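You operate a simulated robot arm through the tools that you are given. There is no shell and no other tool.

You are at the controls of a simulated two-armed robot. One attempt, no reset.

JOB
Clamp the apron, pull off its badge, then free it and lay it on the grey pad.
Fine: the badge goes in the dish; leave the clamp up.

It is judged by the outcome, as a careful person would: the job done as asked, and still so three seconds after it is handed in. It fails if anything else is knocked over, pushed out of place, dropped, spilled or broken.

ROBOT AND FRAMES
Two 7-joint arms with fingered hands on one trunk that stands fixed in place. Base frame: the origin is at the foot of the trunk, x ahead of it, y to its left, z up; the work surface is at about z = 940. Lengths are in mm, angles in degrees, forces in N, time in s.
The left shoulder is at [200, 135, 970], the right one opposite. Each reaches about 885 mm from its shoulder. Payload 4 kg a hand.
The TCP of each hand is the grasp point between the finger pads, 25 mm short of the fingertips. In the tool frame z runs along the fingers and y along their closing line. The gripper opens to 88 mm; its body begins 29 mm behind the TCP. The gripper is a hand of 4 fingers: y runs from the thumb to the fingers, the wrist lies at [-13, -106, -174] in the tool frame.
Orientation is that of the tool frame in the base frame, as a unit quaternion [w, x, y, z]. With the fingers straight down and the wrist toward the robot, the tool's x, y and z point along [0, 1, 0], [1, 0, 0] and [0, 0, -1] of the base frame.

CONTROLS
- The arms move only by the tool step_arm. It takes "left_deltas", "right_deltas" or both (then of equal length, played together; a hand with none holds still); each is a list of rows, each an object (a shift or turn left out is 0) with "xyz": the shift along the base's x, y, z in mm, a list of three; "rotation": the turn, a rotation vector about the base's x, y, z in degrees, a list of three. In form: [{"xyz": [dx, dy, dz], "rotation": [ax, ay, az]}, ...]. A call has 1 to 20 rows; each row is the pose to reach, as a shift and turn from the pose commanded when the call began. Rows are played at 5 a second. More than 50 mm and 8.6 degrees between two rows, and nothing of the call is played. A pose out of reach is approached as far as the arm can. The call stops where the force on the tool passes 40 N (or 10 N more than at its start, if that is more) or the arm is blocked; 0.2 s more then pass. In this call time passes only in rows, and 0.2 s behind the last. The reply holds the time, the measured pose of the TCP, the force on the tool along the base axes, the opening and the grip force, in the units named above and with some noise, with the torque about the TCP (base axes, N m) and any sound that the robot's microphone picked up, and new pictures: "show" is both (left out), scene, wrist or none (wrist: the cameras of the hands that moved).
- Cameras (640 x 400 px; columns grow to the right, rows downward): "scene" is now at [143.8, -23.5, 1587]; the picture's right is [-0.27, -0.96, 0.00], its down [-0.57, 0.16, -0.81] and it looks along [0.78, -0.22, -0.59] (base axes); focal length 353 px, centre (320, 200). "left" rides on the left gripper at [-64, -83, -98] in its tool frame; the picture's right is [-0.62, -0.37, 0.69], its down [0.71, -0.63, 0.30] and it looks along [0.32, 0.68, 0.65] (tool axes); focal length 265 px, centre (320, 200). "right" rides on the right gripper at [64, -83, -98] in its tool frame; the picture's right is [-0.62, 0.37, -0.69], its down [-0.72, -0.63, 0.30] and it looks along [-0.32, 0.68, 0.65] (tool axes); focal length 265 px, centre (320, 200). There is no depth. A picture from a camera that has moved, and an enlarged one, comes with that camera's place and axes in the base frame and with its lens.
- slide_trunk(by): slides the trunk up (or, below 0, down) by that many mm; the arms and the scene camera ride with it, the base frame stays. It gives what a move gives, with no picture.
- set_fingers(index, middle, ring, thumb_bend, thumb_turn, hand): sets how far each is bent, from 0 (flat) to 1 (curled in); at 0.3 the hand is open as for a grip, at 0.7 the pads meet at the TCP. One left out holds its place. A second passes; each finger stops where it meets its share of the squeeze, and holds until it gets a number again. It is the only way to open and close the hand. It gives what a move gives, with no picture; readings hold the bend of each and the force on the fingers (four entries, about 0 where the hand has none), thumb and palm. thumb_turn goes from beside the hand (0) to across from the fingers (1), as for a grip.
- turn_head(pan, tilt): turns the head with the scene camera to pan (to the left, within 97 degrees either way) and tilt (down, from -29 to 69), counted from straight ahead of the robot. It gives what a move gives, and a new picture of the scene camera.
- close_up(camera, box): a new picture of the part [left, top, right, bottom] of that camera's present view, enlarged. No time passes.
- sign_off(): hands the job in; it is judged then, once.

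Nothing tells you positions but the pictures and the camera data. Unless the task says otherwise, let go and move clear before handing in.

The tools are called after ">>>" as a command line: name --argument value ..., lists and objects as JSON in quotes. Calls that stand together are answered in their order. step_arm: Moves the arms, as the interface text tells. Its arguments: {"type":"object","properties":{"left_deltas":{"type":"array"},"right_deltas":{"type":"array"},"show":{"type":"string","enum":["both","scene","wrist","none"]}},"required":[]} The other tools are called the same way: slide_trunk (by) moves the trunk up or down; set_fingers (index, middle, ring, thumb_bend, thumb_turn, hand) moves the fingers one by one; turn_head (pan, tilt) turns the head that bears the scene camera; close_up (camera, box) takes an enlarged picture of a part of a camera's view; sign_off () hands the job in.

At the start:

```text
time_s: 0.0
left_tool_pos: [637.5, 24.9, 1209.6]
left_ee_rot: [0.0, 0.707, 0.707, 0.001]
left_force: [-0.6, 0.5, -0.1]
left_wrist_torque: [0.02, -0.01, 0.01]
left_width: 87.3
left_grip_force: 0.1
left_shape: jaw
left_bend: [0.3, 0.3, 0.3, 0.3, 0.98]
left_finger forces: [0.0, 0.0, 0.1, 0.0, 0.1, 0.1]
right_tool_pos: [481.8, -452.7, 1272.1]
right_ee_rot: [0.0, 0.708, 0.706, -0.001]
right_force: [0.0, -0.9, -0.9]
right_wrist_torque: [-0.03, 0.01, 0.03]
right_width: 87.4
right_grip_force: 0.0
right_shape: jaw
right_bend: [0.3, 0.3, 0.3, 0.3, 0.98]
right_finger forces: [0.0, 0.0, 0.0, 0.0, 0.0, 0.0]
trunk travel left (down, up): [-575.0, 195.0]
head pan, tilt (commanded): [-15.7, 36.3]
```

scene: 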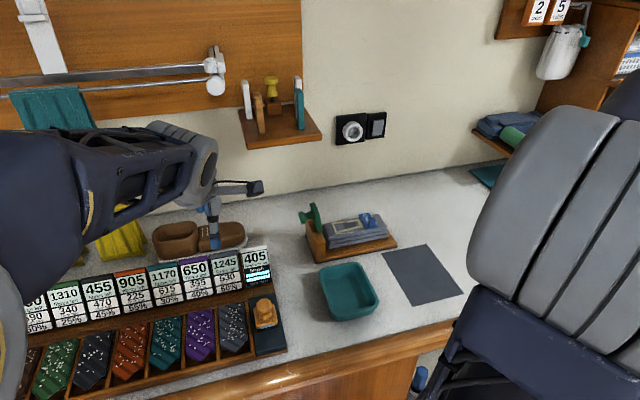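
right: 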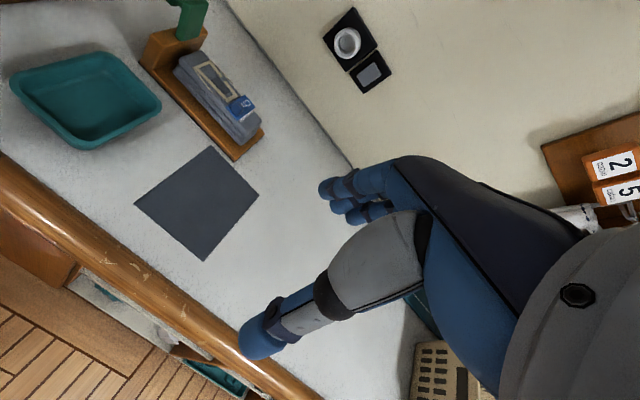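
left: 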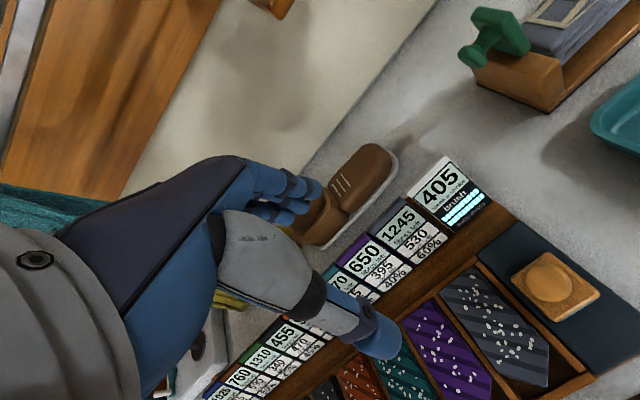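

I see a wooden block with a green clamp holding a folded grey apron that carries a blue badge, a teal dish beside it, and a grey pad to the right. I'll look closer before moving anything.

>>> close_up --camera "scene" --box '[280, 180, 480, 330]'

>>> close_up --camera "right" --box '[120, 0, 300, 180]'

>>> close_up --camera "left" --box '[440, 0, 640, 130]'

```text
2.67 times, centred on (380, 255) of scene
camera zoom: at [143.8, -23.5, 1587.0], right [-0.27, -0.96, 0.0], down [-0.57, 0.16, -0.81], along [0.78, -0.22, -0.59], focal length 942 px, centre (160, 53)
```

zoom: 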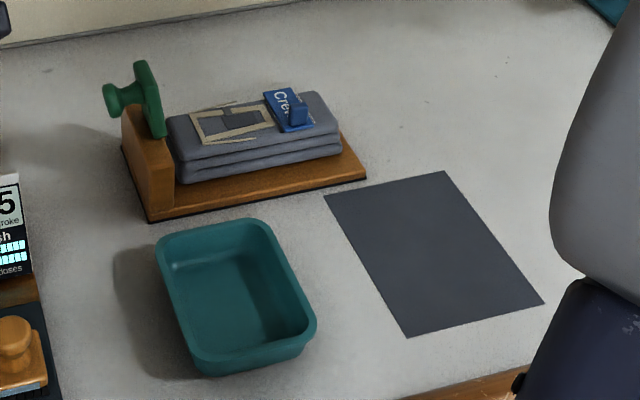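

```text
2.22 times, centred on (210, 90) of right
camera zoom: at [398.8, -388.1, 1370.0], right [0.37, -0.62, 0.69], down [-0.63, -0.71, -0.3], along [0.68, -0.33, -0.65], focal length 590 px, centre (564, 444)
```

zoom: 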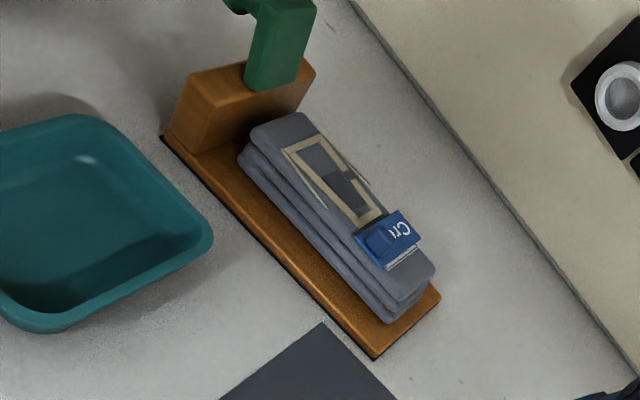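

```text
3.08 times, centred on (540, 65) of left
camera zoom: at [553.0, -40.0, 1307.8], right [-0.37, -0.62, -0.69], down [-0.63, 0.71, -0.3], along [0.68, 0.32, -0.65], focal length 817 px, centre (-357, 615)
```

zoom: 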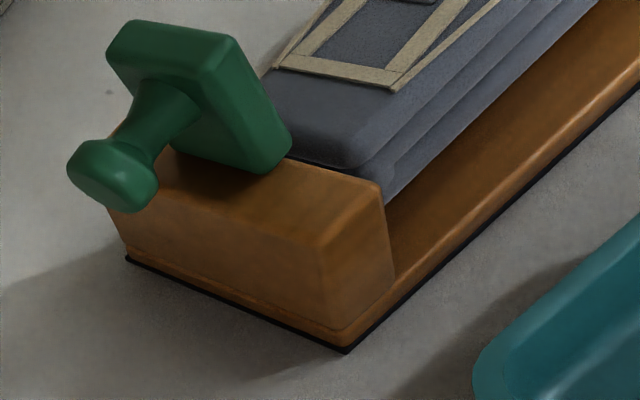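

The block stands at roughly x 736–842, y −180 to −400. The clamp's green plate is up at its left end, the apron lies on the block, and the dish is near (617, −220) with the pad near (642, −415). I'll bring the right hand nearer, well above everything, for a better look.

>>> step_arm --right_deltas '[{"xyz": [27, 34, -10]}, {"xyz": [54, 68, -30]}, {"xyz": [81, 102, -55]}, {"xyz": [108, 136, -80]}, {"xyz": [135, 170, -100]}, {"xyz": [150, 190, -110]}]' --show "both"

```text
time_s: 1.4
left_tool_pos: [636.2, 23.5, 1209.9]
left_ee_rot: [0.0, 0.708, 0.706, 0.0]
left_force: [-0.9, 0.3, -0.2]
left_wrist_torque: [0.03, 0.03, 0.01]
left_width: 87.7
left_grip_force: 0.0
left_shape: jaw
left_bend: [0.3, 0.3, 0.3, 0.3, 0.98]
left_finger forces: [0.0, 0.0, 0.0, 0.1, 0.0, 0.0]
right_tool_pos: [632.1, -263.1, 1162.6]
right_ee_rot: [0.0, 0.708, 0.706, 0.0]
right_force: [-0.1, 0.4, 0.6]
right_wrist_torque: [0.0, 0.02, 0.01]
right_width: 87.7
right_grip_force: 0.1
right_shape: jaw
right_bend: [0.3, 0.3, 0.3, 0.3, 0.98]
right_finger forces: [0.1, 0.0, 0.0, 0.0, 0.0, 0.1]
trunk travel left (down, up): [-575.0, 195.0]
head pan, tilt (commanded): [-15.7, 36.3]
camera scene: at [143.7, -23.6, 1587.1], right [-0.27, -0.96, 0.0], down [-0.57, 0.16, -0.81], along [0.78, -0.22, -0.59], focal length 353 px, centre (320, 200)
camera right: at [549.1, -197.8, 1259.3], right [0.37, -0.62, 0.69], down [-0.63, -0.71, -0.3], along [0.68, -0.33, -0.65], focal length 265 px, centre (320, 200)
```

scene: 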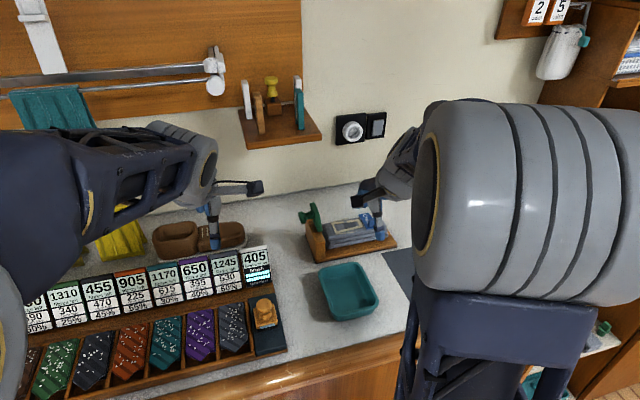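
right: 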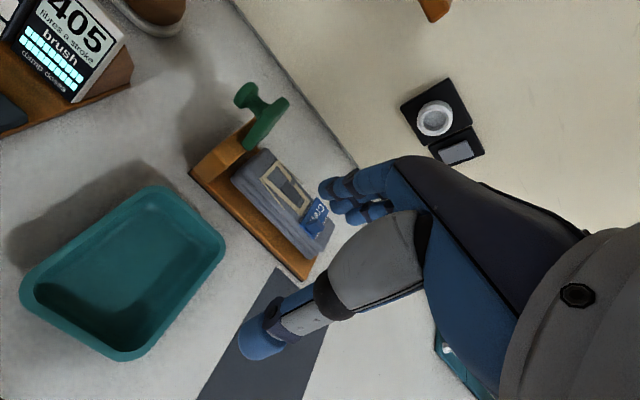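

>>> close_up --camera "right" --box '[180, 70, 350, 290]'

>>> close_up --camera "scene" --box '[290, 190, 410, 270]'

```text
1.82 times, centred on (265, 180) of right
camera zoom: at [549.1, -197.8, 1259.3], right [0.37, -0.62, 0.69], down [-0.63, -0.71, -0.3], along [0.68, -0.33, -0.65], focal length 483 px, centre (420, 236)
```

zoom: 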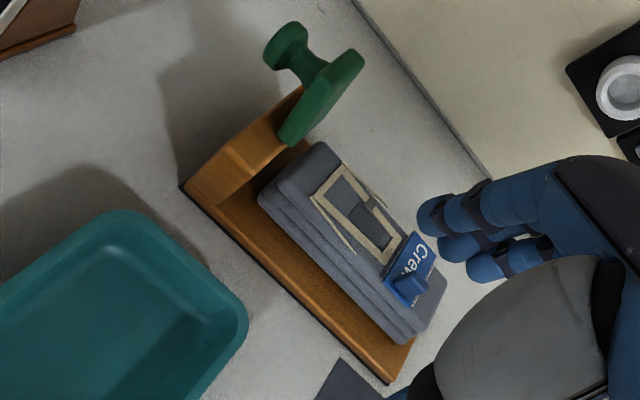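

```text
5.00 times, centred on (350, 230) of scene
camera zoom: at [143.7, -23.6, 1587.1], right [-0.27, -0.96, 0.0], down [-0.57, 0.16, -0.81], along [0.78, -0.22, -0.59], focal length 1766 px, centre (170, 50)
```

zoom: 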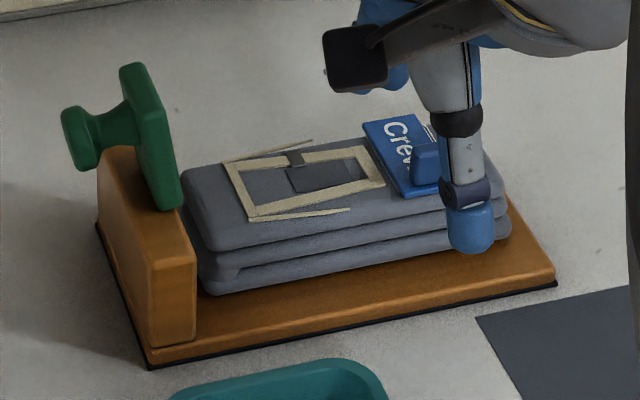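

>>> close_up --camera "scene" --box '[298, 196, 348, 236]'

>>> close_up --camera "right" --box '[220, 75, 300, 155]'

>>> close_up --camera "scene" --box '[340, 205, 400, 250]'

>>> close_up --camera "right" --box '[230, 140, 350, 260]'

```text
10.00 times, centred on (323, 216) of scene
camera zoom: at [143.7, -23.6, 1587.1], right [-0.27, -0.96, 0.0], down [-0.57, 0.16, -0.81], along [0.78, -0.22, -0.59], focal length 3532 px, centre (290, 40)
```

zoom: 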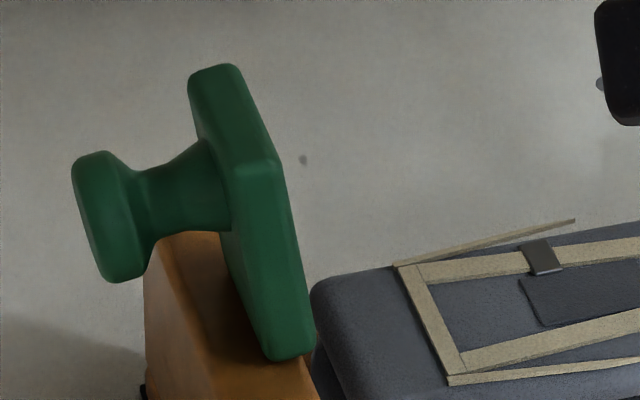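

```text
5.00 times, centred on (260, 115) of right
camera zoom: at [549.1, -197.8, 1259.3], right [0.37, -0.62, 0.69], down [-0.63, -0.71, -0.3], along [0.68, -0.33, -0.65], focal length 1327 px, centre (620, 625)
```

zoom: 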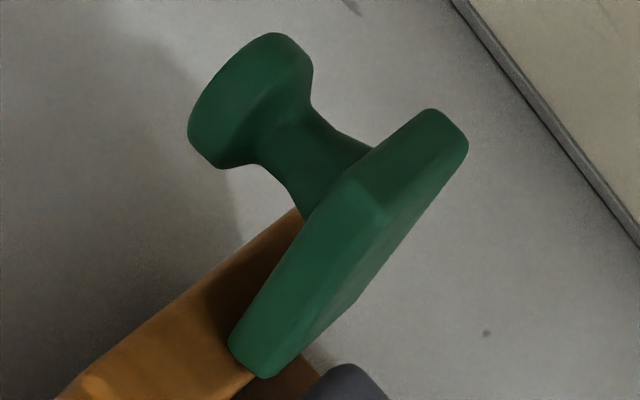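

```text
8.89 times, centred on (370, 228) of scene
camera zoom: at [143.7, -23.6, 1587.1], right [-0.27, -0.96, 0.0], down [-0.57, 0.16, -0.81], along [0.78, -0.22, -0.59], focal length 3140 px, centre (-124, -44)
```

zoom: 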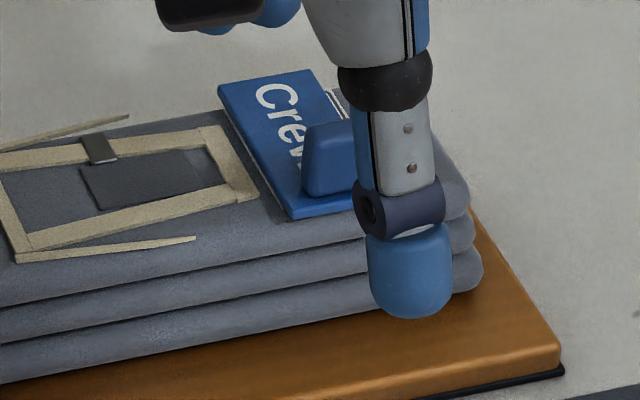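

```text
3.33 times, centred on (290, 200) of right
camera zoom: at [549.1, -197.8, 1259.3], right [0.37, -0.62, 0.69], down [-0.63, -0.71, -0.3], along [0.68, -0.33, -0.65], focal length 885 px, centre (420, 200)
```

zoom: 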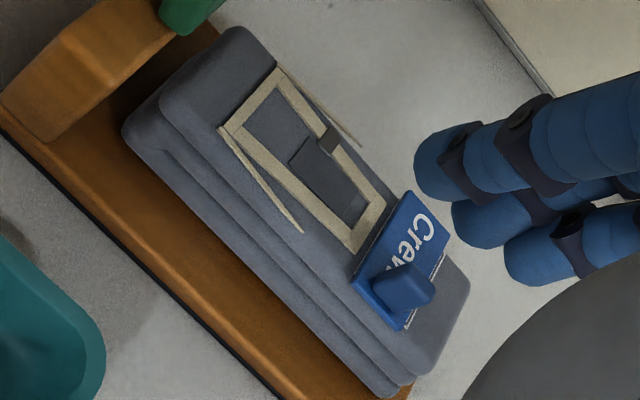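

The clamp hinges at the block's top near (797, −204, 1003). Its knob points left with its end near (794, −162, 1045), so sweeping it toward −y should close it. I'll move the right hand clear and close the left hand into a pushing shape.

>>> step_arm --right_deltas '[{"xyz": [0, -45, 0]}, {"xyz": [0, -90, 0]}, {"xyz": [0, -135, 0]}, {"xyz": [0, -170, 0]}]' --show "both"

>>> set_fingers --hand "left" --index 0.7 --middle 0.7 --ring 0.7 --thumb_bend 0.7

>>> close_up --camera "left" --box '[200, 130, 440, 360]'

>>> close_up --camera "right" --box '[140, 0, 340, 160]'

>>> close_up --camera "scene" --box '[335, 200, 405, 250]'

```text
time_s: 2.4
left_tool_pos: [635.9, 25.3, 1209.1]
left_ee_rot: [0.001, 0.707, 0.707, 0.0]
left_force: [0.0, 0.3, -0.1]
left_wrist_torque: [-0.02, 0.0, -0.02]
left_width: 87.9
left_grip_force: 0.0
left_shape: jaw
left_bend: [0.3, 0.3, 0.3, 0.3, 0.98]
left_finger forces: [0.1, 0.0, 0.0, 0.0, 0.0, 0.1]
right_tool_pos: [632.6, -431.0, 1164.4]
right_ee_rot: [0.0, 0.707, 0.708, 0.0]
right_force: [0.7, 0.3, -0.2]
right_wrist_torque: [0.0, -0.04, -0.02]
right_width: 87.6
right_grip_force: 0.1
right_shape: jaw
right_bend: [0.3, 0.3, 0.3, 0.3, 0.98]
right_finger forces: [0.0, 0.1, 0.1, 0.0, 0.0, 0.1]
trunk travel left (down, up): [-575.0, 195.0]
head pan, tilt (commanded): [-15.7, 36.3]
camera scene: at [143.8, -23.1, 1587.1], right [-0.27, -0.96, 0.0], down [-0.57, 0.16, -0.81], along [0.78, -0.22, -0.59], focal length 353 px, centre (320, 200)
camera right: at [548.3, -367.2, 1262.1], right [0.37, -0.62, 0.69], down [-0.63, -0.71, -0.3], along [0.68, -0.32, -0.65], focal length 265 px, centre (320, 200)
```

scene: 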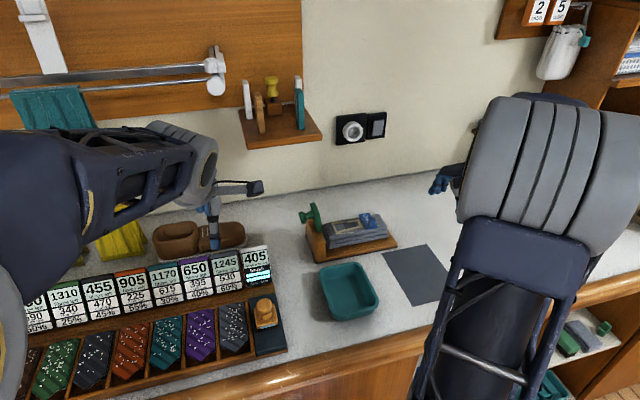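
right: 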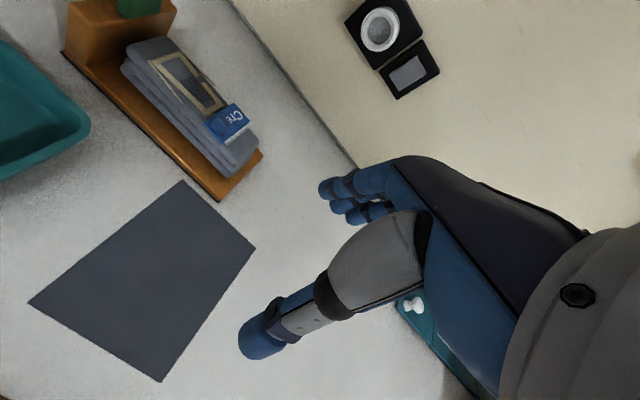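

```text
time_s: 3.4
left_tool_pos: [637.1, 23.5, 1209.9]
left_ee_rot: [0.0, 0.708, 0.706, 0.0]
left_force: [0.3, 0.2, 0.0]
left_wrist_torque: [0.06, -0.03, -0.01]
left_width: 0.0
left_grip_force: 0.0
left_shape: fingers
left_bend: [0.7, 0.7, 0.7, 0.7, 0.98]
left_finger forces: [0.1, 0.0, 0.1, 0.0, 0.1, 0.1]
right_tool_pos: [631.3, -431.2, 1165.4]
right_ee_rot: [0.0, 0.708, 0.706, 0.0]
right_force: [-0.8, -0.8, 0.2]
right_wrist_torque: [-0.01, 0.01, 0.03]
right_width: 87.5
right_grip_force: 0.0
right_shape: jaw
right_bend: [0.3, 0.3, 0.3, 0.3, 0.98]
right_finger forces: [0.0, 0.0, 0.0, 0.1, 0.0, 0.0]
trunk travel left (down, up): [-575.0, 195.0]
head pan, tilt (commanded): [-15.7, 36.3]
```

```text
1.74 times, centred on (320, 245) of left
camera zoom: at [553.0, -40.0, 1307.8], right [-0.37, -0.62, -0.69], down [-0.63, 0.71, -0.3], along [0.68, 0.32, -0.65], focal length 462 px, centre (320, 122)
```

zoom: 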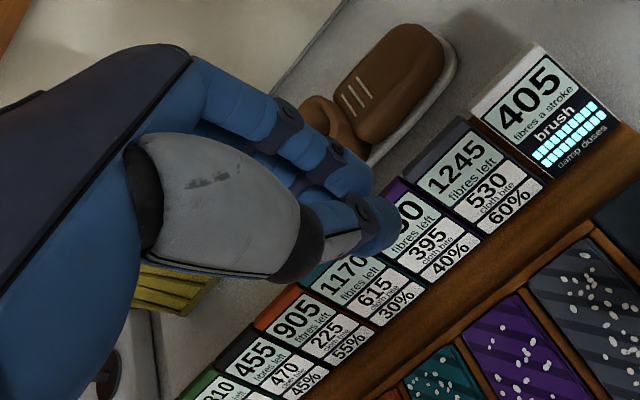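

```text
2.50 times, centred on (240, 80) of right
camera zoom: at [548.4, -367.1, 1262.1], right [0.37, -0.62, 0.69], down [-0.63, -0.71, -0.3], along [0.68, -0.33, -0.65], focal length 664 px, centre (520, 500)
```

zoom: 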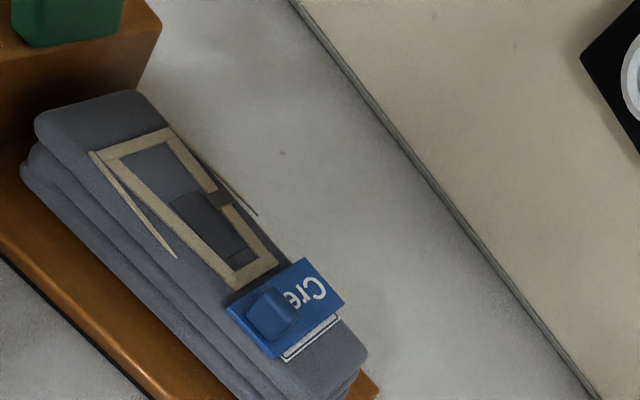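

```text
8.00 times, centred on (370, 225) of scene
camera zoom: at [143.9, -23.5, 1587.0], right [-0.27, -0.96, 0.0], down [-0.57, 0.16, -0.81], along [0.78, -0.22, -0.59], focal length 2826 px, centre (-80, 0)
```

zoom: 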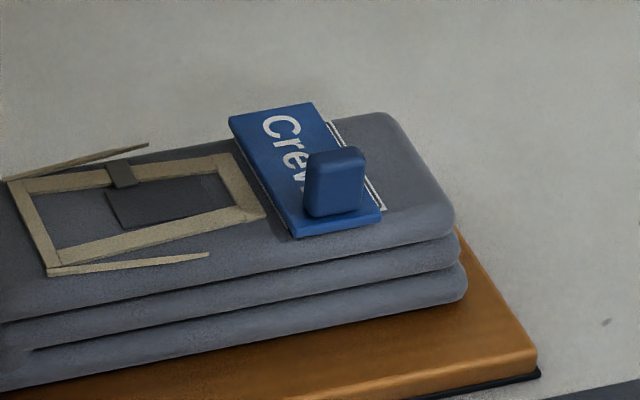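

The left fist is formed, and the tab on the badge is thin along x and stands on the badge's near end. Next I'll bring the left hand over to the left side of the knob, travelling high and then descending.

>>> step_arm --left_deltas '[{"xyz": [35, -30, 0]}, {"xyz": [70, -60, 0]}, {"xyz": [105, -90, 0]}, {"xyz": [140, -115, 0]}, {"xyz": [154, -122, -15]}, {"xyz": [154, -122, -55]}, {"xyz": [154, -122, -95]}, {"xyz": [154, -122, -130]}]' --show "both"

```text
time_s: 5.2
left_tool_pos: [791.6, -97.9, 1078.0]
left_ee_rot: [0.0, 0.708, 0.707, 0.0]
left_force: [0.1, -0.1, 0.4]
left_wrist_torque: [0.02, 0.0, -0.05]
left_width: 0.0
left_grip_force: 0.0
left_shape: fingers
left_bend: [0.7, 0.7, 0.7, 0.7, 0.98]
left_finger forces: [0.1, 0.0, 0.0, 0.0, 0.0, 0.0]
right_tool_pos: [632.3, -431.5, 1165.4]
right_ee_rot: [0.001, 0.707, 0.707, 0.0]
right_force: [-0.4, 0.4, -1.2]
right_wrist_torque: [0.0, -0.02, -0.03]
right_width: 87.9
right_grip_force: 0.1
right_shape: jaw
right_bend: [0.3, 0.3, 0.3, 0.3, 0.98]
right_finger forces: [0.0, 0.1, 0.1, 0.1, 0.0, 0.0]
trunk travel left (down, up): [-575.0, 195.0]
head pan, tilt (commanded): [-15.7, 36.3]
camera scene: at [143.8, -23.4, 1587.1], right [-0.27, -0.96, 0.0], down [-0.57, 0.16, -0.81], along [0.78, -0.22, -0.59], focal length 353 px, centre (320, 200)
camera left: at [707.1, -161.9, 1176.6], right [-0.37, -0.62, -0.69], down [-0.63, 0.72, -0.3], along [0.68, 0.32, -0.65], focal length 265 px, centre (320, 200)
```

scene: 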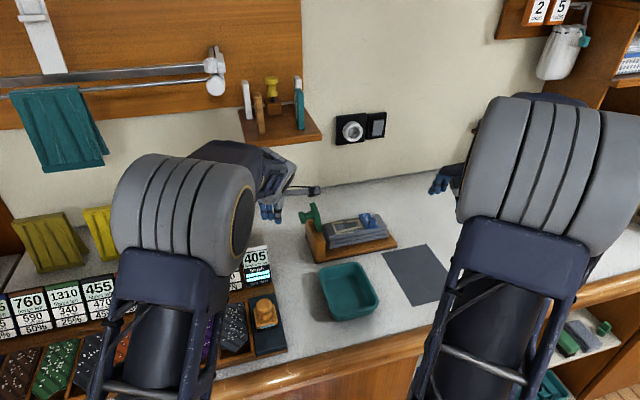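
left: 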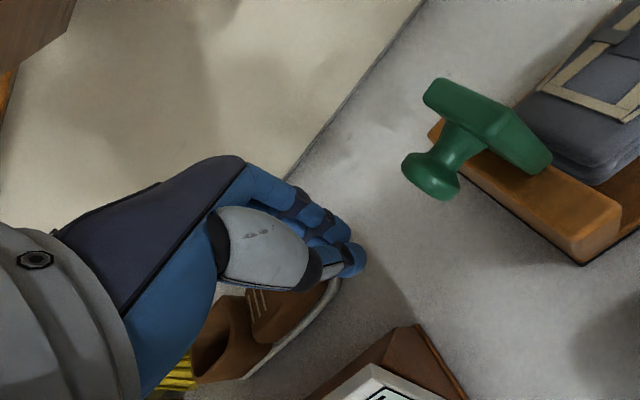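

>>> close_up --camera "scene" --box '[240, 170, 360, 250]'

>>> close_up --camera "left" --box '[260, 60, 580, 300]'

>>> close_up --camera "right" --box '[60, 0, 300, 220]'

```text
5.00 times, centred on (300, 210) of scene
camera zoom: at [143.8, -23.4, 1587.1], right [-0.27, -0.96, 0.0], down [-0.57, 0.16, -0.81], along [0.78, -0.22, -0.59], focal length 1766 px, centre (420, 150)
```

zoom: 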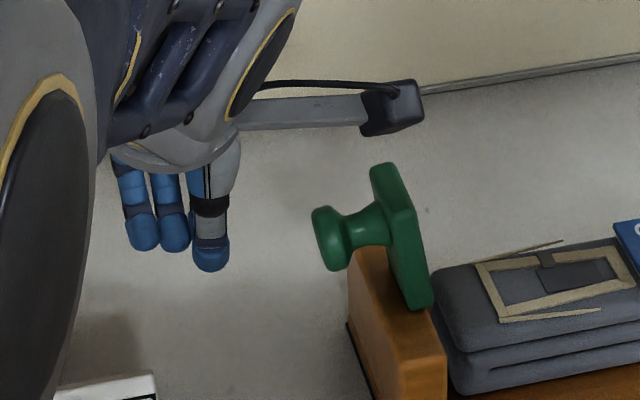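

```text
1.67 times, centred on (420, 180) of left
camera zoom: at [707.1, -161.9, 1176.6], right [-0.37, -0.62, -0.69], down [-0.63, 0.72, -0.3], along [0.68, 0.32, -0.65], focal length 442 px, centre (153, 233)
```

zoom: 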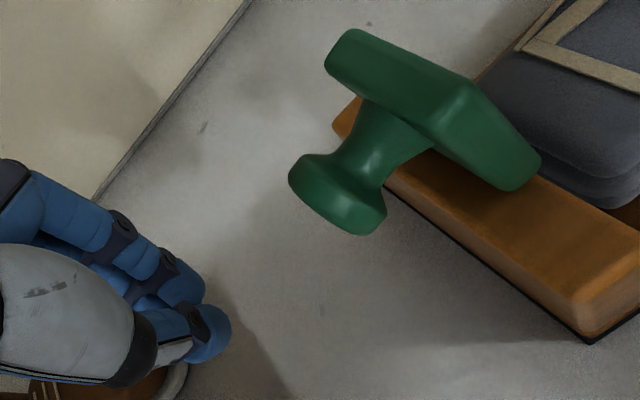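

```text
1.82 times, centred on (180, 110) of right
camera zoom: at [548.3, -367.0, 1262.2], right [0.37, -0.62, 0.69], down [-0.63, -0.71, -0.3], along [0.68, -0.33, -0.65], focal length 483 px, centre (574, 364)
```

zoom: 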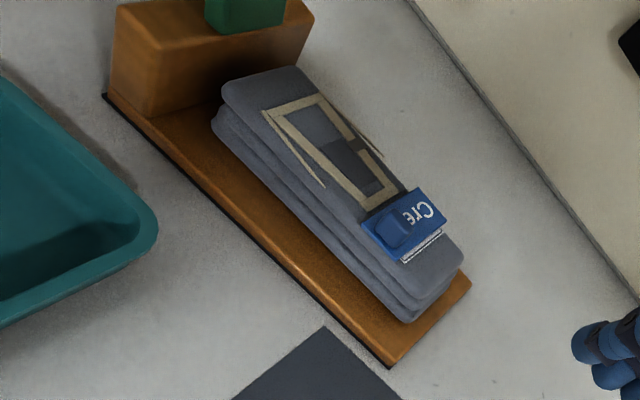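

The left hand is at the knob's height to its left, with the fist's right edge about 15 mm right of its TCP. I'll go down to z≈1050 and sweep slowly toward the knob.

>>> step_arm --left_deltas '[{"xyz": [3, 0, -14]}, {"xyz": [3, -8, -28]}, {"xyz": [3, -20, -28]}, {"xyz": [3, -30, -28]}, {"xyz": [3, -36, -28]}, {"xyz": [3, -42, -28]}, {"xyz": [3, -48, -28]}, {"xyz": [3, -54, -28]}]' --show "both"

>>> close_up --camera "scene" --box '[250, 170, 370, 250]'

```text
time_s: 7.0
left_tool_pos: [793.8, -148.9, 1052.2]
left_ee_rot: [0.001, 0.706, 0.708, 0.001]
left_force: [0.7, 9.2, 5.0]
left_wrist_torque: [-0.06, 0.07, -0.11]
left_width: 0.0
left_grip_force: 4.7
left_shape: fingers
left_bend: [0.69, 0.7, 0.7, 0.69, 1.0]
left_finger forces: [1.9, 0.1, 0.0, 0.1, 7.2, 0.0]
right_tool_pos: [631.3, -432.3, 1165.4]
right_ee_rot: [0.0, 0.707, 0.707, 0.0]
right_force: [0.0, -0.4, 1.3]
right_wrist_torque: [-0.01, 0.02, 0.03]
right_width: 88.0
right_grip_force: 0.1
right_shape: jaw
right_bend: [0.3, 0.3, 0.3, 0.3, 0.98]
right_finger forces: [0.1, 0.0, 0.0, 0.1, 0.1, 0.0]
trunk travel left (down, up): [-575.0, 195.0]
head pan, tilt (commanded): [-15.7, 36.3]
camera scene: at [143.8, -23.0, 1587.2], right [-0.27, -0.96, 0.0], down [-0.57, 0.16, -0.81], along [0.78, -0.22, -0.59], focal length 353 px, centre (320, 200)
camera left: at [710.5, -214.0, 1149.8], right [-0.37, -0.62, -0.69], down [-0.63, 0.71, -0.3], along [0.68, 0.33, -0.65], focal length 265 px, centre (320, 200)
```

scene: 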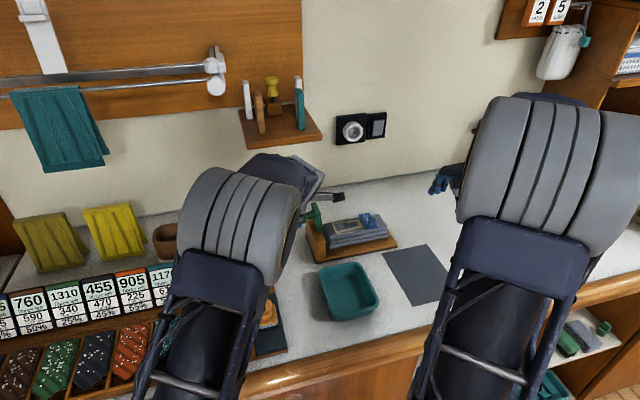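
left: 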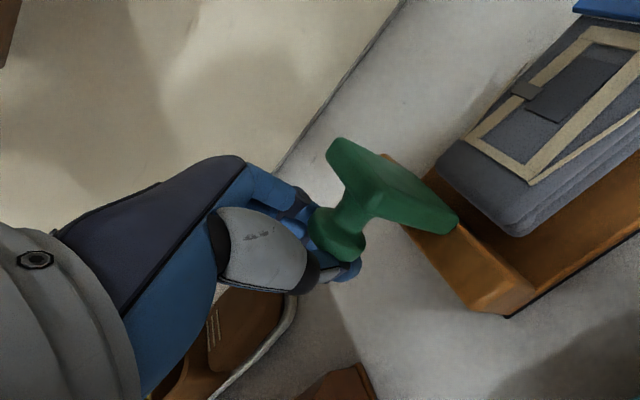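

```text
5.00 times, centred on (310, 210) of scene
camera zoom: at [143.8, -23.0, 1587.2], right [-0.27, -0.96, 0.0], down [-0.57, 0.16, -0.81], along [0.78, -0.22, -0.59], focal length 1766 px, centre (370, 150)
```

zoom: 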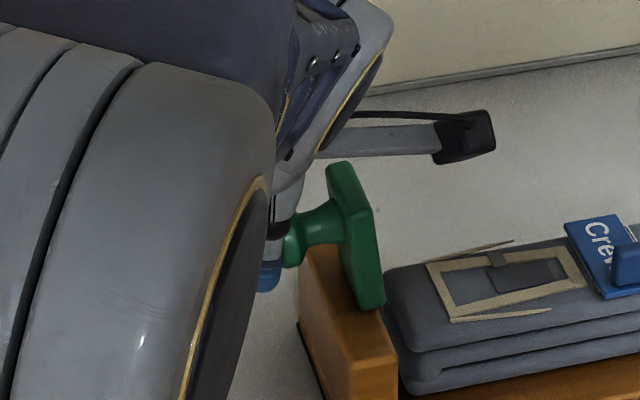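

The fist is touching the knob end with about 9 N and the plate hasn't visibly moved yet. I'll keep pushing in small steps and watch the force.

>>> step_arm --left_deltas '[{"xyz": [0, -4, 0]}, {"xyz": [0, -8, 0]}, {"xyz": [0, -12, 0]}, {"xyz": [0, -16, 0]}]' --show "both"

>>> close_up --camera "left" --box '[220, 100, 540, 320]'

```text
time_s: 8.0
left_tool_pos: [793.8, -167.7, 1053.0]
left_ee_rot: [0.001, 0.707, 0.707, 0.001]
left_force: [0.2, 11.9, 11.1]
left_wrist_torque: [-0.05, 0.15, -0.17]
left_width: 2.3
left_grip_force: 6.9
left_shape: fingers
left_bend: [0.69, 0.7, 0.7, 0.69, 1.0]
left_finger forces: [0.6, 0.0, 0.0, 0.0, 13.5, 0.1]
right_tool_pos: [630.4, -432.5, 1164.2]
right_ee_rot: [0.0, 0.707, 0.707, 0.0]
right_force: [-0.1, -0.4, 0.2]
right_wrist_torque: [0.02, 0.01, -0.03]
right_width: 87.4
right_grip_force: 0.0
right_shape: jaw
right_bend: [0.3, 0.3, 0.3, 0.3, 0.98]
right_finger forces: [0.0, 0.0, 0.0, 0.1, 0.1, 0.1]
trunk travel left (down, up): [-575.0, 195.0]
head pan, tilt (commanded): [-15.7, 36.3]
camera scene: at [143.5, -22.9, 1587.1], right [-0.27, -0.96, 0.0], down [-0.57, 0.16, -0.81], along [0.78, -0.22, -0.59], focal length 353 px, centre (320, 200)
camera left: at [710.0, -232.0, 1150.5], right [-0.37, -0.62, -0.69], down [-0.63, 0.71, -0.31], along [0.68, 0.32, -0.65], focal length 265 px, centre (320, 200)
```

scene: 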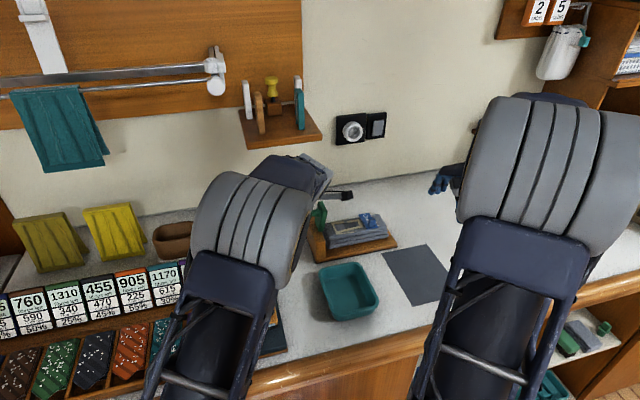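
left: 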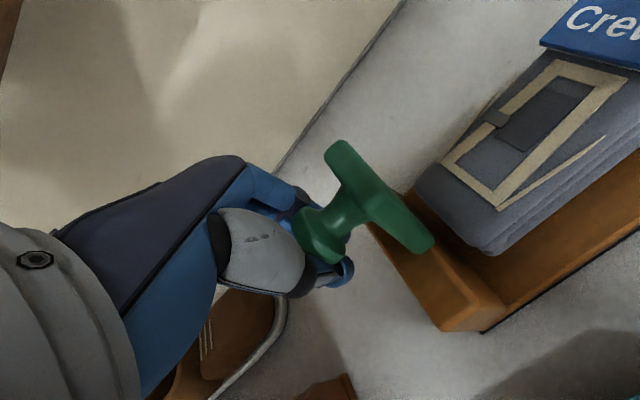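

```text
1.82 times, centred on (380, 210) of left
camera zoom: at [710.0, -232.0, 1150.5], right [-0.37, -0.62, -0.69], down [-0.63, 0.71, -0.31], along [0.68, 0.32, -0.65], focal length 483 px, centre (211, 182)
```

zoom: 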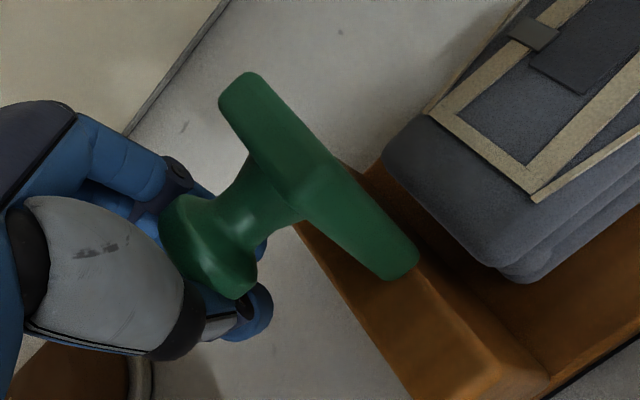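

The clamp is now swinging and the knob end is riding up the fist. I'll keep sweeping right and lift slightly to follow its arc.

>>> step_arm --left_deltas '[{"xyz": [0, -4, 3]}, {"xyz": [0, -8, 6]}, {"xyz": [0, -12, 8]}, {"xyz": [0, -16, 9]}, {"xyz": [0, -20, 10]}, {"xyz": [0, -24, 10]}]' --show "wrist"

>>> close_up --camera "scene" --box '[270, 180, 390, 260]'

```text
time_s: 9.4
left_tool_pos: [793.7, -191.4, 1061.9]
left_ee_rot: [0.0, 0.707, 0.707, 0.0]
left_force: [-1.7, 5.3, 1.3]
left_wrist_torque: [0.04, 0.03, -0.12]
left_width: 0.5
left_grip_force: 2.5
left_shape: fingers
left_bend: [0.7, 0.7, 0.7, 0.68, 1.0]
left_finger forces: [0.1, 0.1, 0.0, 0.0, 4.3, 0.0]
right_tool_pos: [632.0, -432.7, 1165.1]
right_ee_rot: [-0.001, 0.707, 0.707, 0.0]
right_force: [0.4, 0.5, -0.1]
right_wrist_torque: [0.01, -0.02, -0.02]
right_width: 88.0
right_grip_force: 0.1
right_shape: jaw
right_bend: [0.3, 0.3, 0.3, 0.3, 0.98]
right_finger forces: [0.1, 0.0, 0.1, 0.0, 0.0, 0.0]
trunk travel left (down, up): [-575.0, 195.0]
head pan, tilt (commanded): [-15.7, 36.3]
camera left: at [709.3, -256.3, 1160.0], right [-0.37, -0.62, -0.69], down [-0.63, 0.72, -0.3], along [0.68, 0.32, -0.65], focal length 265 px, centre (320, 200)
```

left: 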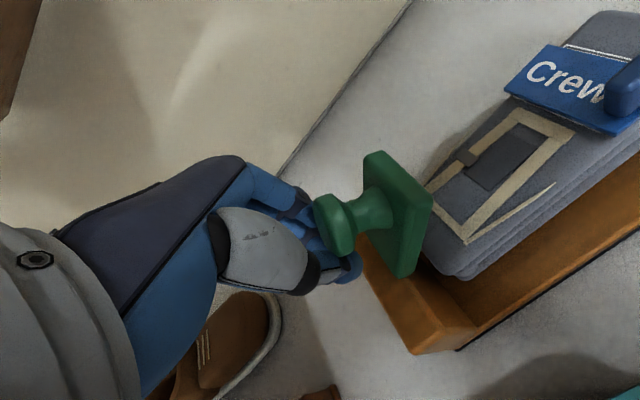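

```text
5.00 times, centred on (330, 220) of scene
camera zoom: at [143.8, -23.3, 1587.0], right [-0.27, -0.96, 0.0], down [-0.57, 0.16, -0.81], along [0.78, -0.22, -0.59], focal length 1766 px, centre (270, 100)
```

zoom: 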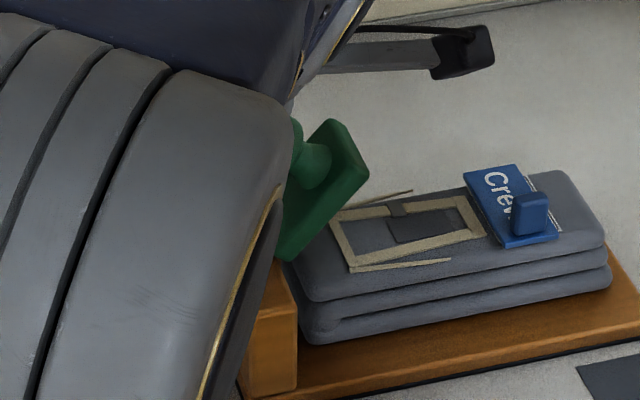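

The plate is now tilted about 40° toward the apron at low force. I'll keep sweeping and start coming down with it.

>>> step_arm --left_deltas '[{"xyz": [0, -5, 0]}, {"xyz": [0, -10, 0]}, {"xyz": [0, -15, -1]}, {"xyz": [0, -20, -3]}, {"xyz": [0, -25, -5]}, {"xyz": [0, -29, -7]}]' --show "wrist"

>>> close_up --camera "scene" --box '[270, 180, 390, 260]'

>>> close_up --camera "right" --box '[60, 0, 300, 220]'

```text
time_s: 10.8
left_tool_pos: [794.8, -220.4, 1055.0]
left_ee_rot: [0.0, 0.707, 0.707, 0.001]
left_force: [-2.4, 5.1, 1.5]
left_wrist_torque: [0.02, 0.02, -0.04]
left_width: 2.3
left_grip_force: 2.8
left_shape: fingers
left_bend: [0.7, 0.7, 0.7, 0.68, 1.0]
left_finger forces: [0.5, 0.0, 0.0, 0.0, 4.6, 0.0]
right_tool_pos: [631.6, -431.1, 1164.4]
right_ee_rot: [0.0, 0.708, 0.706, 0.001]
right_force: [0.3, -0.4, -0.5]
right_wrist_torque: [-0.03, -0.01, 0.0]
right_width: 87.5
right_grip_force: 0.0
right_shape: jaw
right_bend: [0.3, 0.3, 0.3, 0.3, 0.98]
right_finger forces: [0.0, 0.0, 0.0, 0.0, 0.1, 0.0]
trunk travel left (down, up): [-575.0, 195.0]
head pan, tilt (commanded): [-15.7, 36.3]
camera left: at [710.1, -284.7, 1153.0], right [-0.37, -0.62, -0.69], down [-0.63, 0.71, -0.3], along [0.68, 0.32, -0.65], focal length 265 px, centre (320, 200)
```

left: 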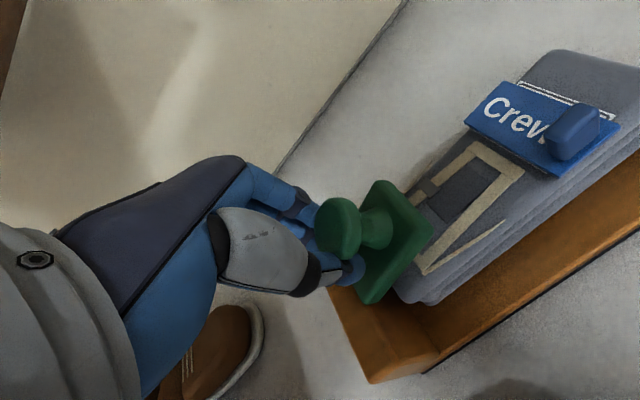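

```text
5.00 times, centred on (330, 220) of scene
camera zoom: at [143.8, -23.3, 1587.0], right [-0.27, -0.96, 0.0], down [-0.57, 0.16, -0.81], along [0.78, -0.22, -0.59], focal length 1766 px, centre (270, 100)
```

zoom: 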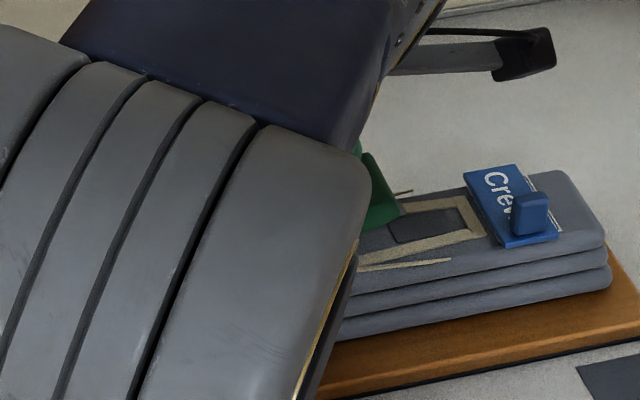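

```text
1.82 times, centred on (180, 110) of right
camera zoom: at [548.3, -366.9, 1262.2], right [0.37, -0.62, 0.69], down [-0.63, -0.71, -0.3], along [0.68, -0.33, -0.65], focal length 483 px, centre (574, 364)
```

zoom: 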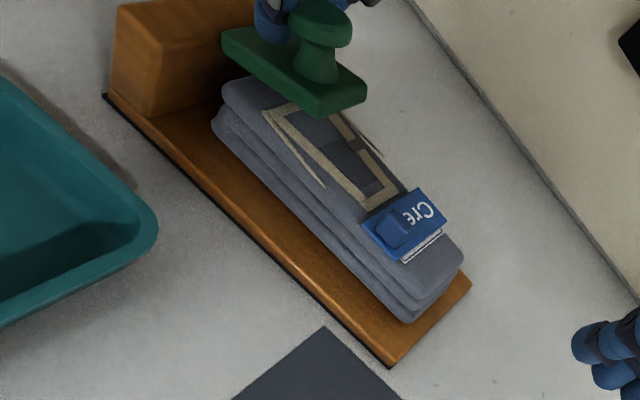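

The plate is about 25° from flat. I'll keep sweeping gently and watch for contact and a latch sound.

>>> step_arm --left_deltas '[{"xyz": [0, -4, -1]}, {"xyz": [0, -8, -3]}, {"xyz": [0, -12, -5]}, {"xyz": [0, -15, -7]}]' --show "wrist"

>>> close_up --camera "right" --box '[60, 0, 300, 220]'

```text
time_s: 11.8
left_tool_pos: [793.2, -235.7, 1047.2]
left_ee_rot: [-0.002, 0.707, 0.707, 0.0]
left_force: [-1.2, 9.9, 0.3]
left_wrist_torque: [0.1, -0.02, -0.07]
left_width: 5.5
left_grip_force: 4.7
left_shape: fingers
left_bend: [0.68, 0.7, 0.7, 0.66, 1.0]
left_finger forces: [3.4, 0.0, 0.1, 0.1, 7.1, 0.0]
right_tool_pos: [633.2, -432.1, 1164.5]
right_ee_rot: [0.0, 0.707, 0.707, 0.0]
right_force: [-0.1, 0.3, 0.5]
right_wrist_torque: [-0.03, 0.03, -0.01]
right_width: 87.6
right_grip_force: 0.0
right_shape: jaw
right_bend: [0.3, 0.3, 0.3, 0.3, 0.98]
right_finger forces: [0.0, 0.0, 0.0, 0.0, 0.0, 0.0]
trunk travel left (down, up): [-575.0, 195.0]
head pan, tilt (commanded): [-15.7, 36.3]
camera left: at [709.9, -299.6, 1145.1], right [-0.37, -0.62, -0.69], down [-0.63, 0.71, -0.3], along [0.68, 0.33, -0.65], focal length 265 px, centre (320, 200)
```

left: 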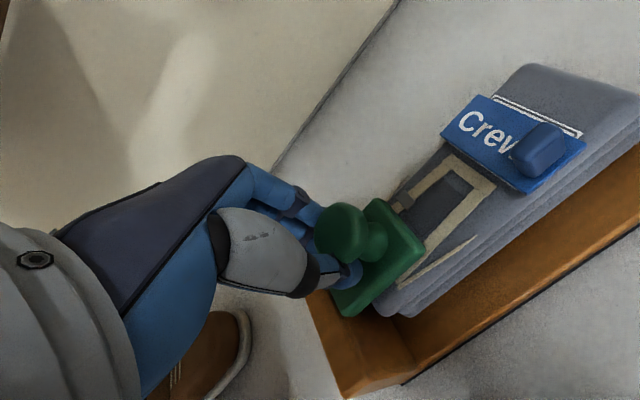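

```text
1.82 times, centred on (180, 110) of right
camera zoom: at [548.5, -366.7, 1262.1], right [0.37, -0.62, 0.69], down [-0.63, -0.71, -0.3], along [0.68, -0.33, -0.65], focal length 483 px, centre (574, 364)
```

zoom: 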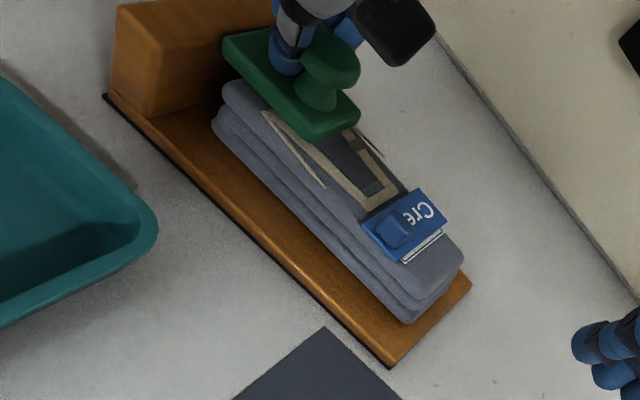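

The plate is almost on the apron with the knob standing up near (790, −251, 1045). I'll lift the fist off and move it over the knob top, checking the clamp stays down.

>>> step_arm --left_deltas '[{"xyz": [0, 6, 0]}, {"xyz": [0, 10, 25]}, {"xyz": [0, 10, 52]}, {"xyz": [0, -2, 56]}, {"xyz": [0, -16, 56]}]' --show "both"

>>> close_up --camera "right" --box '[60, 0, 300, 220]'

>>> close_up --camera "left" --box '[240, 120, 480, 340]'

```text
time_s: 13.0
left_tool_pos: [793.5, -252.8, 1105.1]
left_ee_rot: [0.0, 0.708, 0.706, -0.001]
left_force: [-0.1, -0.2, -1.1]
left_wrist_torque: [0.0, 0.0, 0.01]
left_width: 0.0
left_grip_force: 0.1
left_shape: fingers
left_bend: [0.7, 0.7, 0.7, 0.7, 0.98]
left_finger forces: [0.0, 0.0, 0.1, 0.0, 0.0, 0.1]
right_tool_pos: [631.5, -431.4, 1163.1]
right_ee_rot: [0.0, 0.707, 0.707, 0.0]
right_force: [-0.1, -0.2, -0.2]
right_wrist_torque: [0.0, 0.0, -0.01]
right_width: 87.9
right_grip_force: 0.1
right_shape: jaw
right_bend: [0.3, 0.3, 0.3, 0.3, 0.98]
right_finger forces: [0.0, 0.1, 0.0, 0.1, 0.0, 0.1]
trunk travel left (down, up): [-575.0, 195.0]
head pan, tilt (commanded): [-15.7, 36.3]
camera scene: at [143.9, -23.4, 1587.1], right [-0.27, -0.96, 0.0], down [-0.57, 0.16, -0.81], along [0.78, -0.22, -0.59], focal length 353 px, centre (320, 200)
camera left: at [709.4, -315.8, 1202.7], right [-0.37, -0.62, -0.69], down [-0.63, 0.71, -0.31], along [0.68, 0.32, -0.65], focal length 265 px, centre (320, 200)
```

scene: 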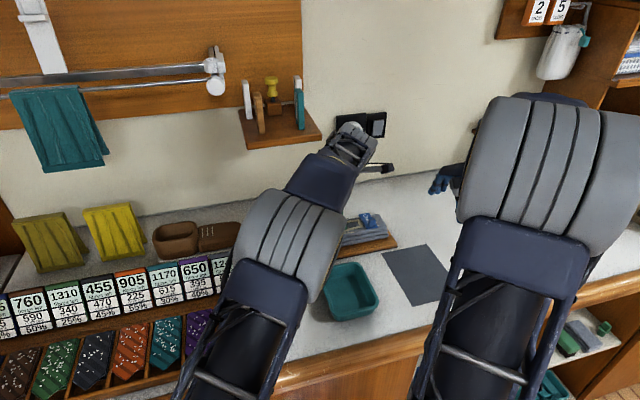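
left: 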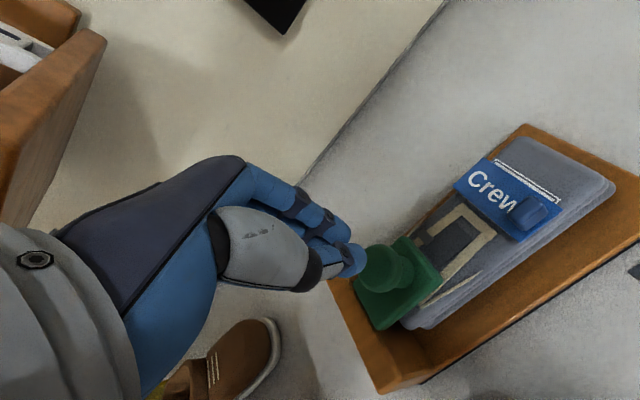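

```text
1.82 times, centred on (180, 110) of right
camera zoom: at [548.5, -366.9, 1262.1], right [0.37, -0.62, 0.69], down [-0.63, -0.71, -0.3], along [0.68, -0.33, -0.65], focal length 483 px, centre (574, 364)
```

zoom: 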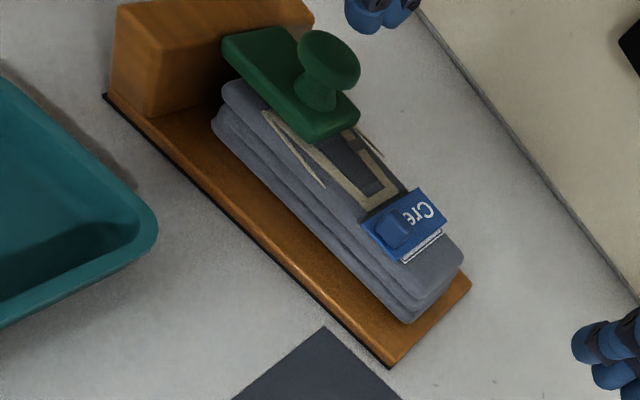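

```text
1.82 times, centred on (360, 230) of left
camera zoom: at [709.4, -315.8, 1202.7], right [-0.37, -0.62, -0.69], down [-0.63, 0.71, -0.31], along [0.68, 0.32, -0.65], focal length 483 px, centre (247, 146)
```

zoom: 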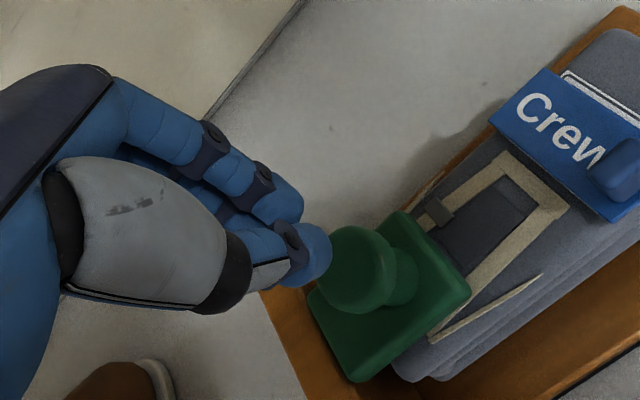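

The clamp stays where it was left, with the knob top near (796, −244, 1034). I'll press down on it from above to close it firmly.

>>> step_arm --left_deltas '[{"xyz": [2, 8, -12]}, {"xyz": [2, 9, -24]}, {"xyz": [2, 9, -32]}, {"xyz": [2, 9, -38]}, {"xyz": [2, 9, -42]}]' --show "wrist"

>>> close_up --camera "right" --box '[60, 0, 300, 220]'

```text
time_s: 14.3
left_tool_pos: [797.0, -244.7, 1071.5]
left_ee_rot: [0.009, 0.709, 0.706, 0.002]
left_force: [-3.1, 0.5, 10.8]
left_wrist_torque: [-0.1, 0.19, 0.0]
left_width: 0.2
left_grip_force: 5.7
left_shape: fingers
left_bend: [0.7, 0.7, 0.7, 0.7, 0.98]
left_finger forces: [0.0, 0.0, 0.0, 0.0, 11.1, 0.1]
right_tool_pos: [631.4, -432.7, 1163.9]
right_ee_rot: [0.0, 0.707, 0.707, 0.0]
right_force: [-0.1, 0.2, -0.4]
right_wrist_torque: [0.0, -0.02, 0.02]
right_width: 87.5
right_grip_force: 0.0
right_shape: jaw
right_bend: [0.3, 0.3, 0.3, 0.3, 0.98]
right_finger forces: [0.1, 0.1, 0.0, 0.1, 0.1, 0.0]
trunk travel left (down, up): [-575.0, 195.0]
head pan, tilt (commanded): [-15.7, 36.3]
stopped in row 5 (left hand): the force on the tool passed its limit at 42 N (the readings are from after the stop); the commanded pose is now the measured one
camera left: at [711.5, -308.4, 1168.2], right [-0.36, -0.63, -0.69], down [-0.62, 0.71, -0.32], along [0.69, 0.31, -0.65], focal length 265 px, centre (320, 200)
```

left: 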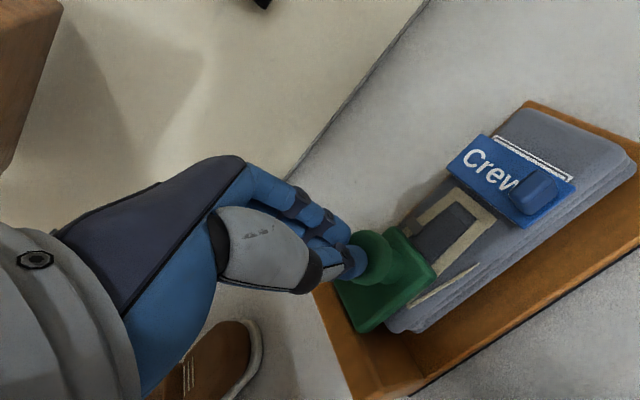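

```text
1.82 times, centred on (180, 110) of right
camera zoom: at [547.9, -367.0, 1261.9], right [0.37, -0.62, 0.69], down [-0.63, -0.71, -0.3], along [0.68, -0.32, -0.65], focal length 483 px, centre (574, 364)
```

zoom: 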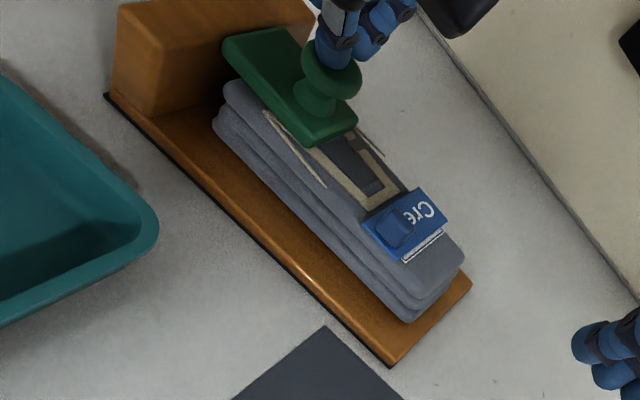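

>>> close_up --camera "left" --box '[300, 210, 460, 350]'

>>> close_up --camera "right" --box '[90, 0, 210, 90]'

```text
2.86 times, centred on (380, 280) of left
camera zoom: at [711.5, -308.4, 1168.2], right [-0.36, -0.63, -0.69], down [-0.62, 0.71, -0.32], along [0.69, 0.31, -0.65], focal length 758 px, centre (149, -29)
```

zoom: 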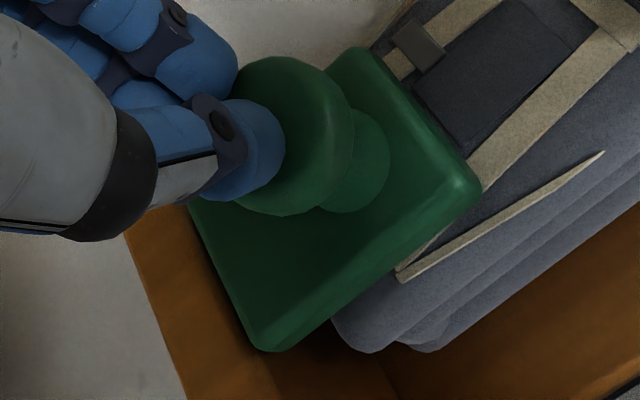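

```text
4.44 times, centred on (150, 45) of right
camera zoom: at [547.9, -367.0, 1261.9], right [0.37, -0.62, 0.69], down [-0.63, -0.71, -0.3], along [0.68, -0.32, -0.65], focal length 1180 px, centre (1076, 889)
```

zoom: 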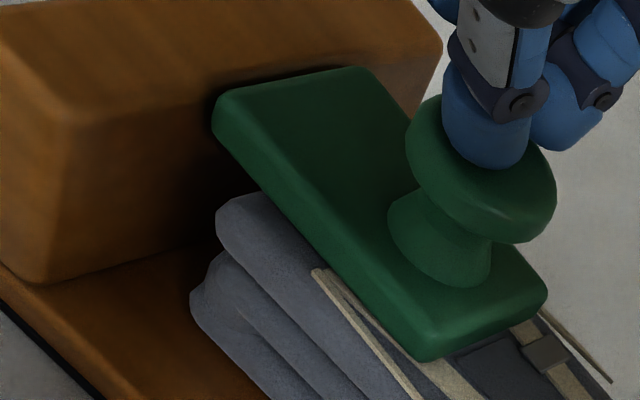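

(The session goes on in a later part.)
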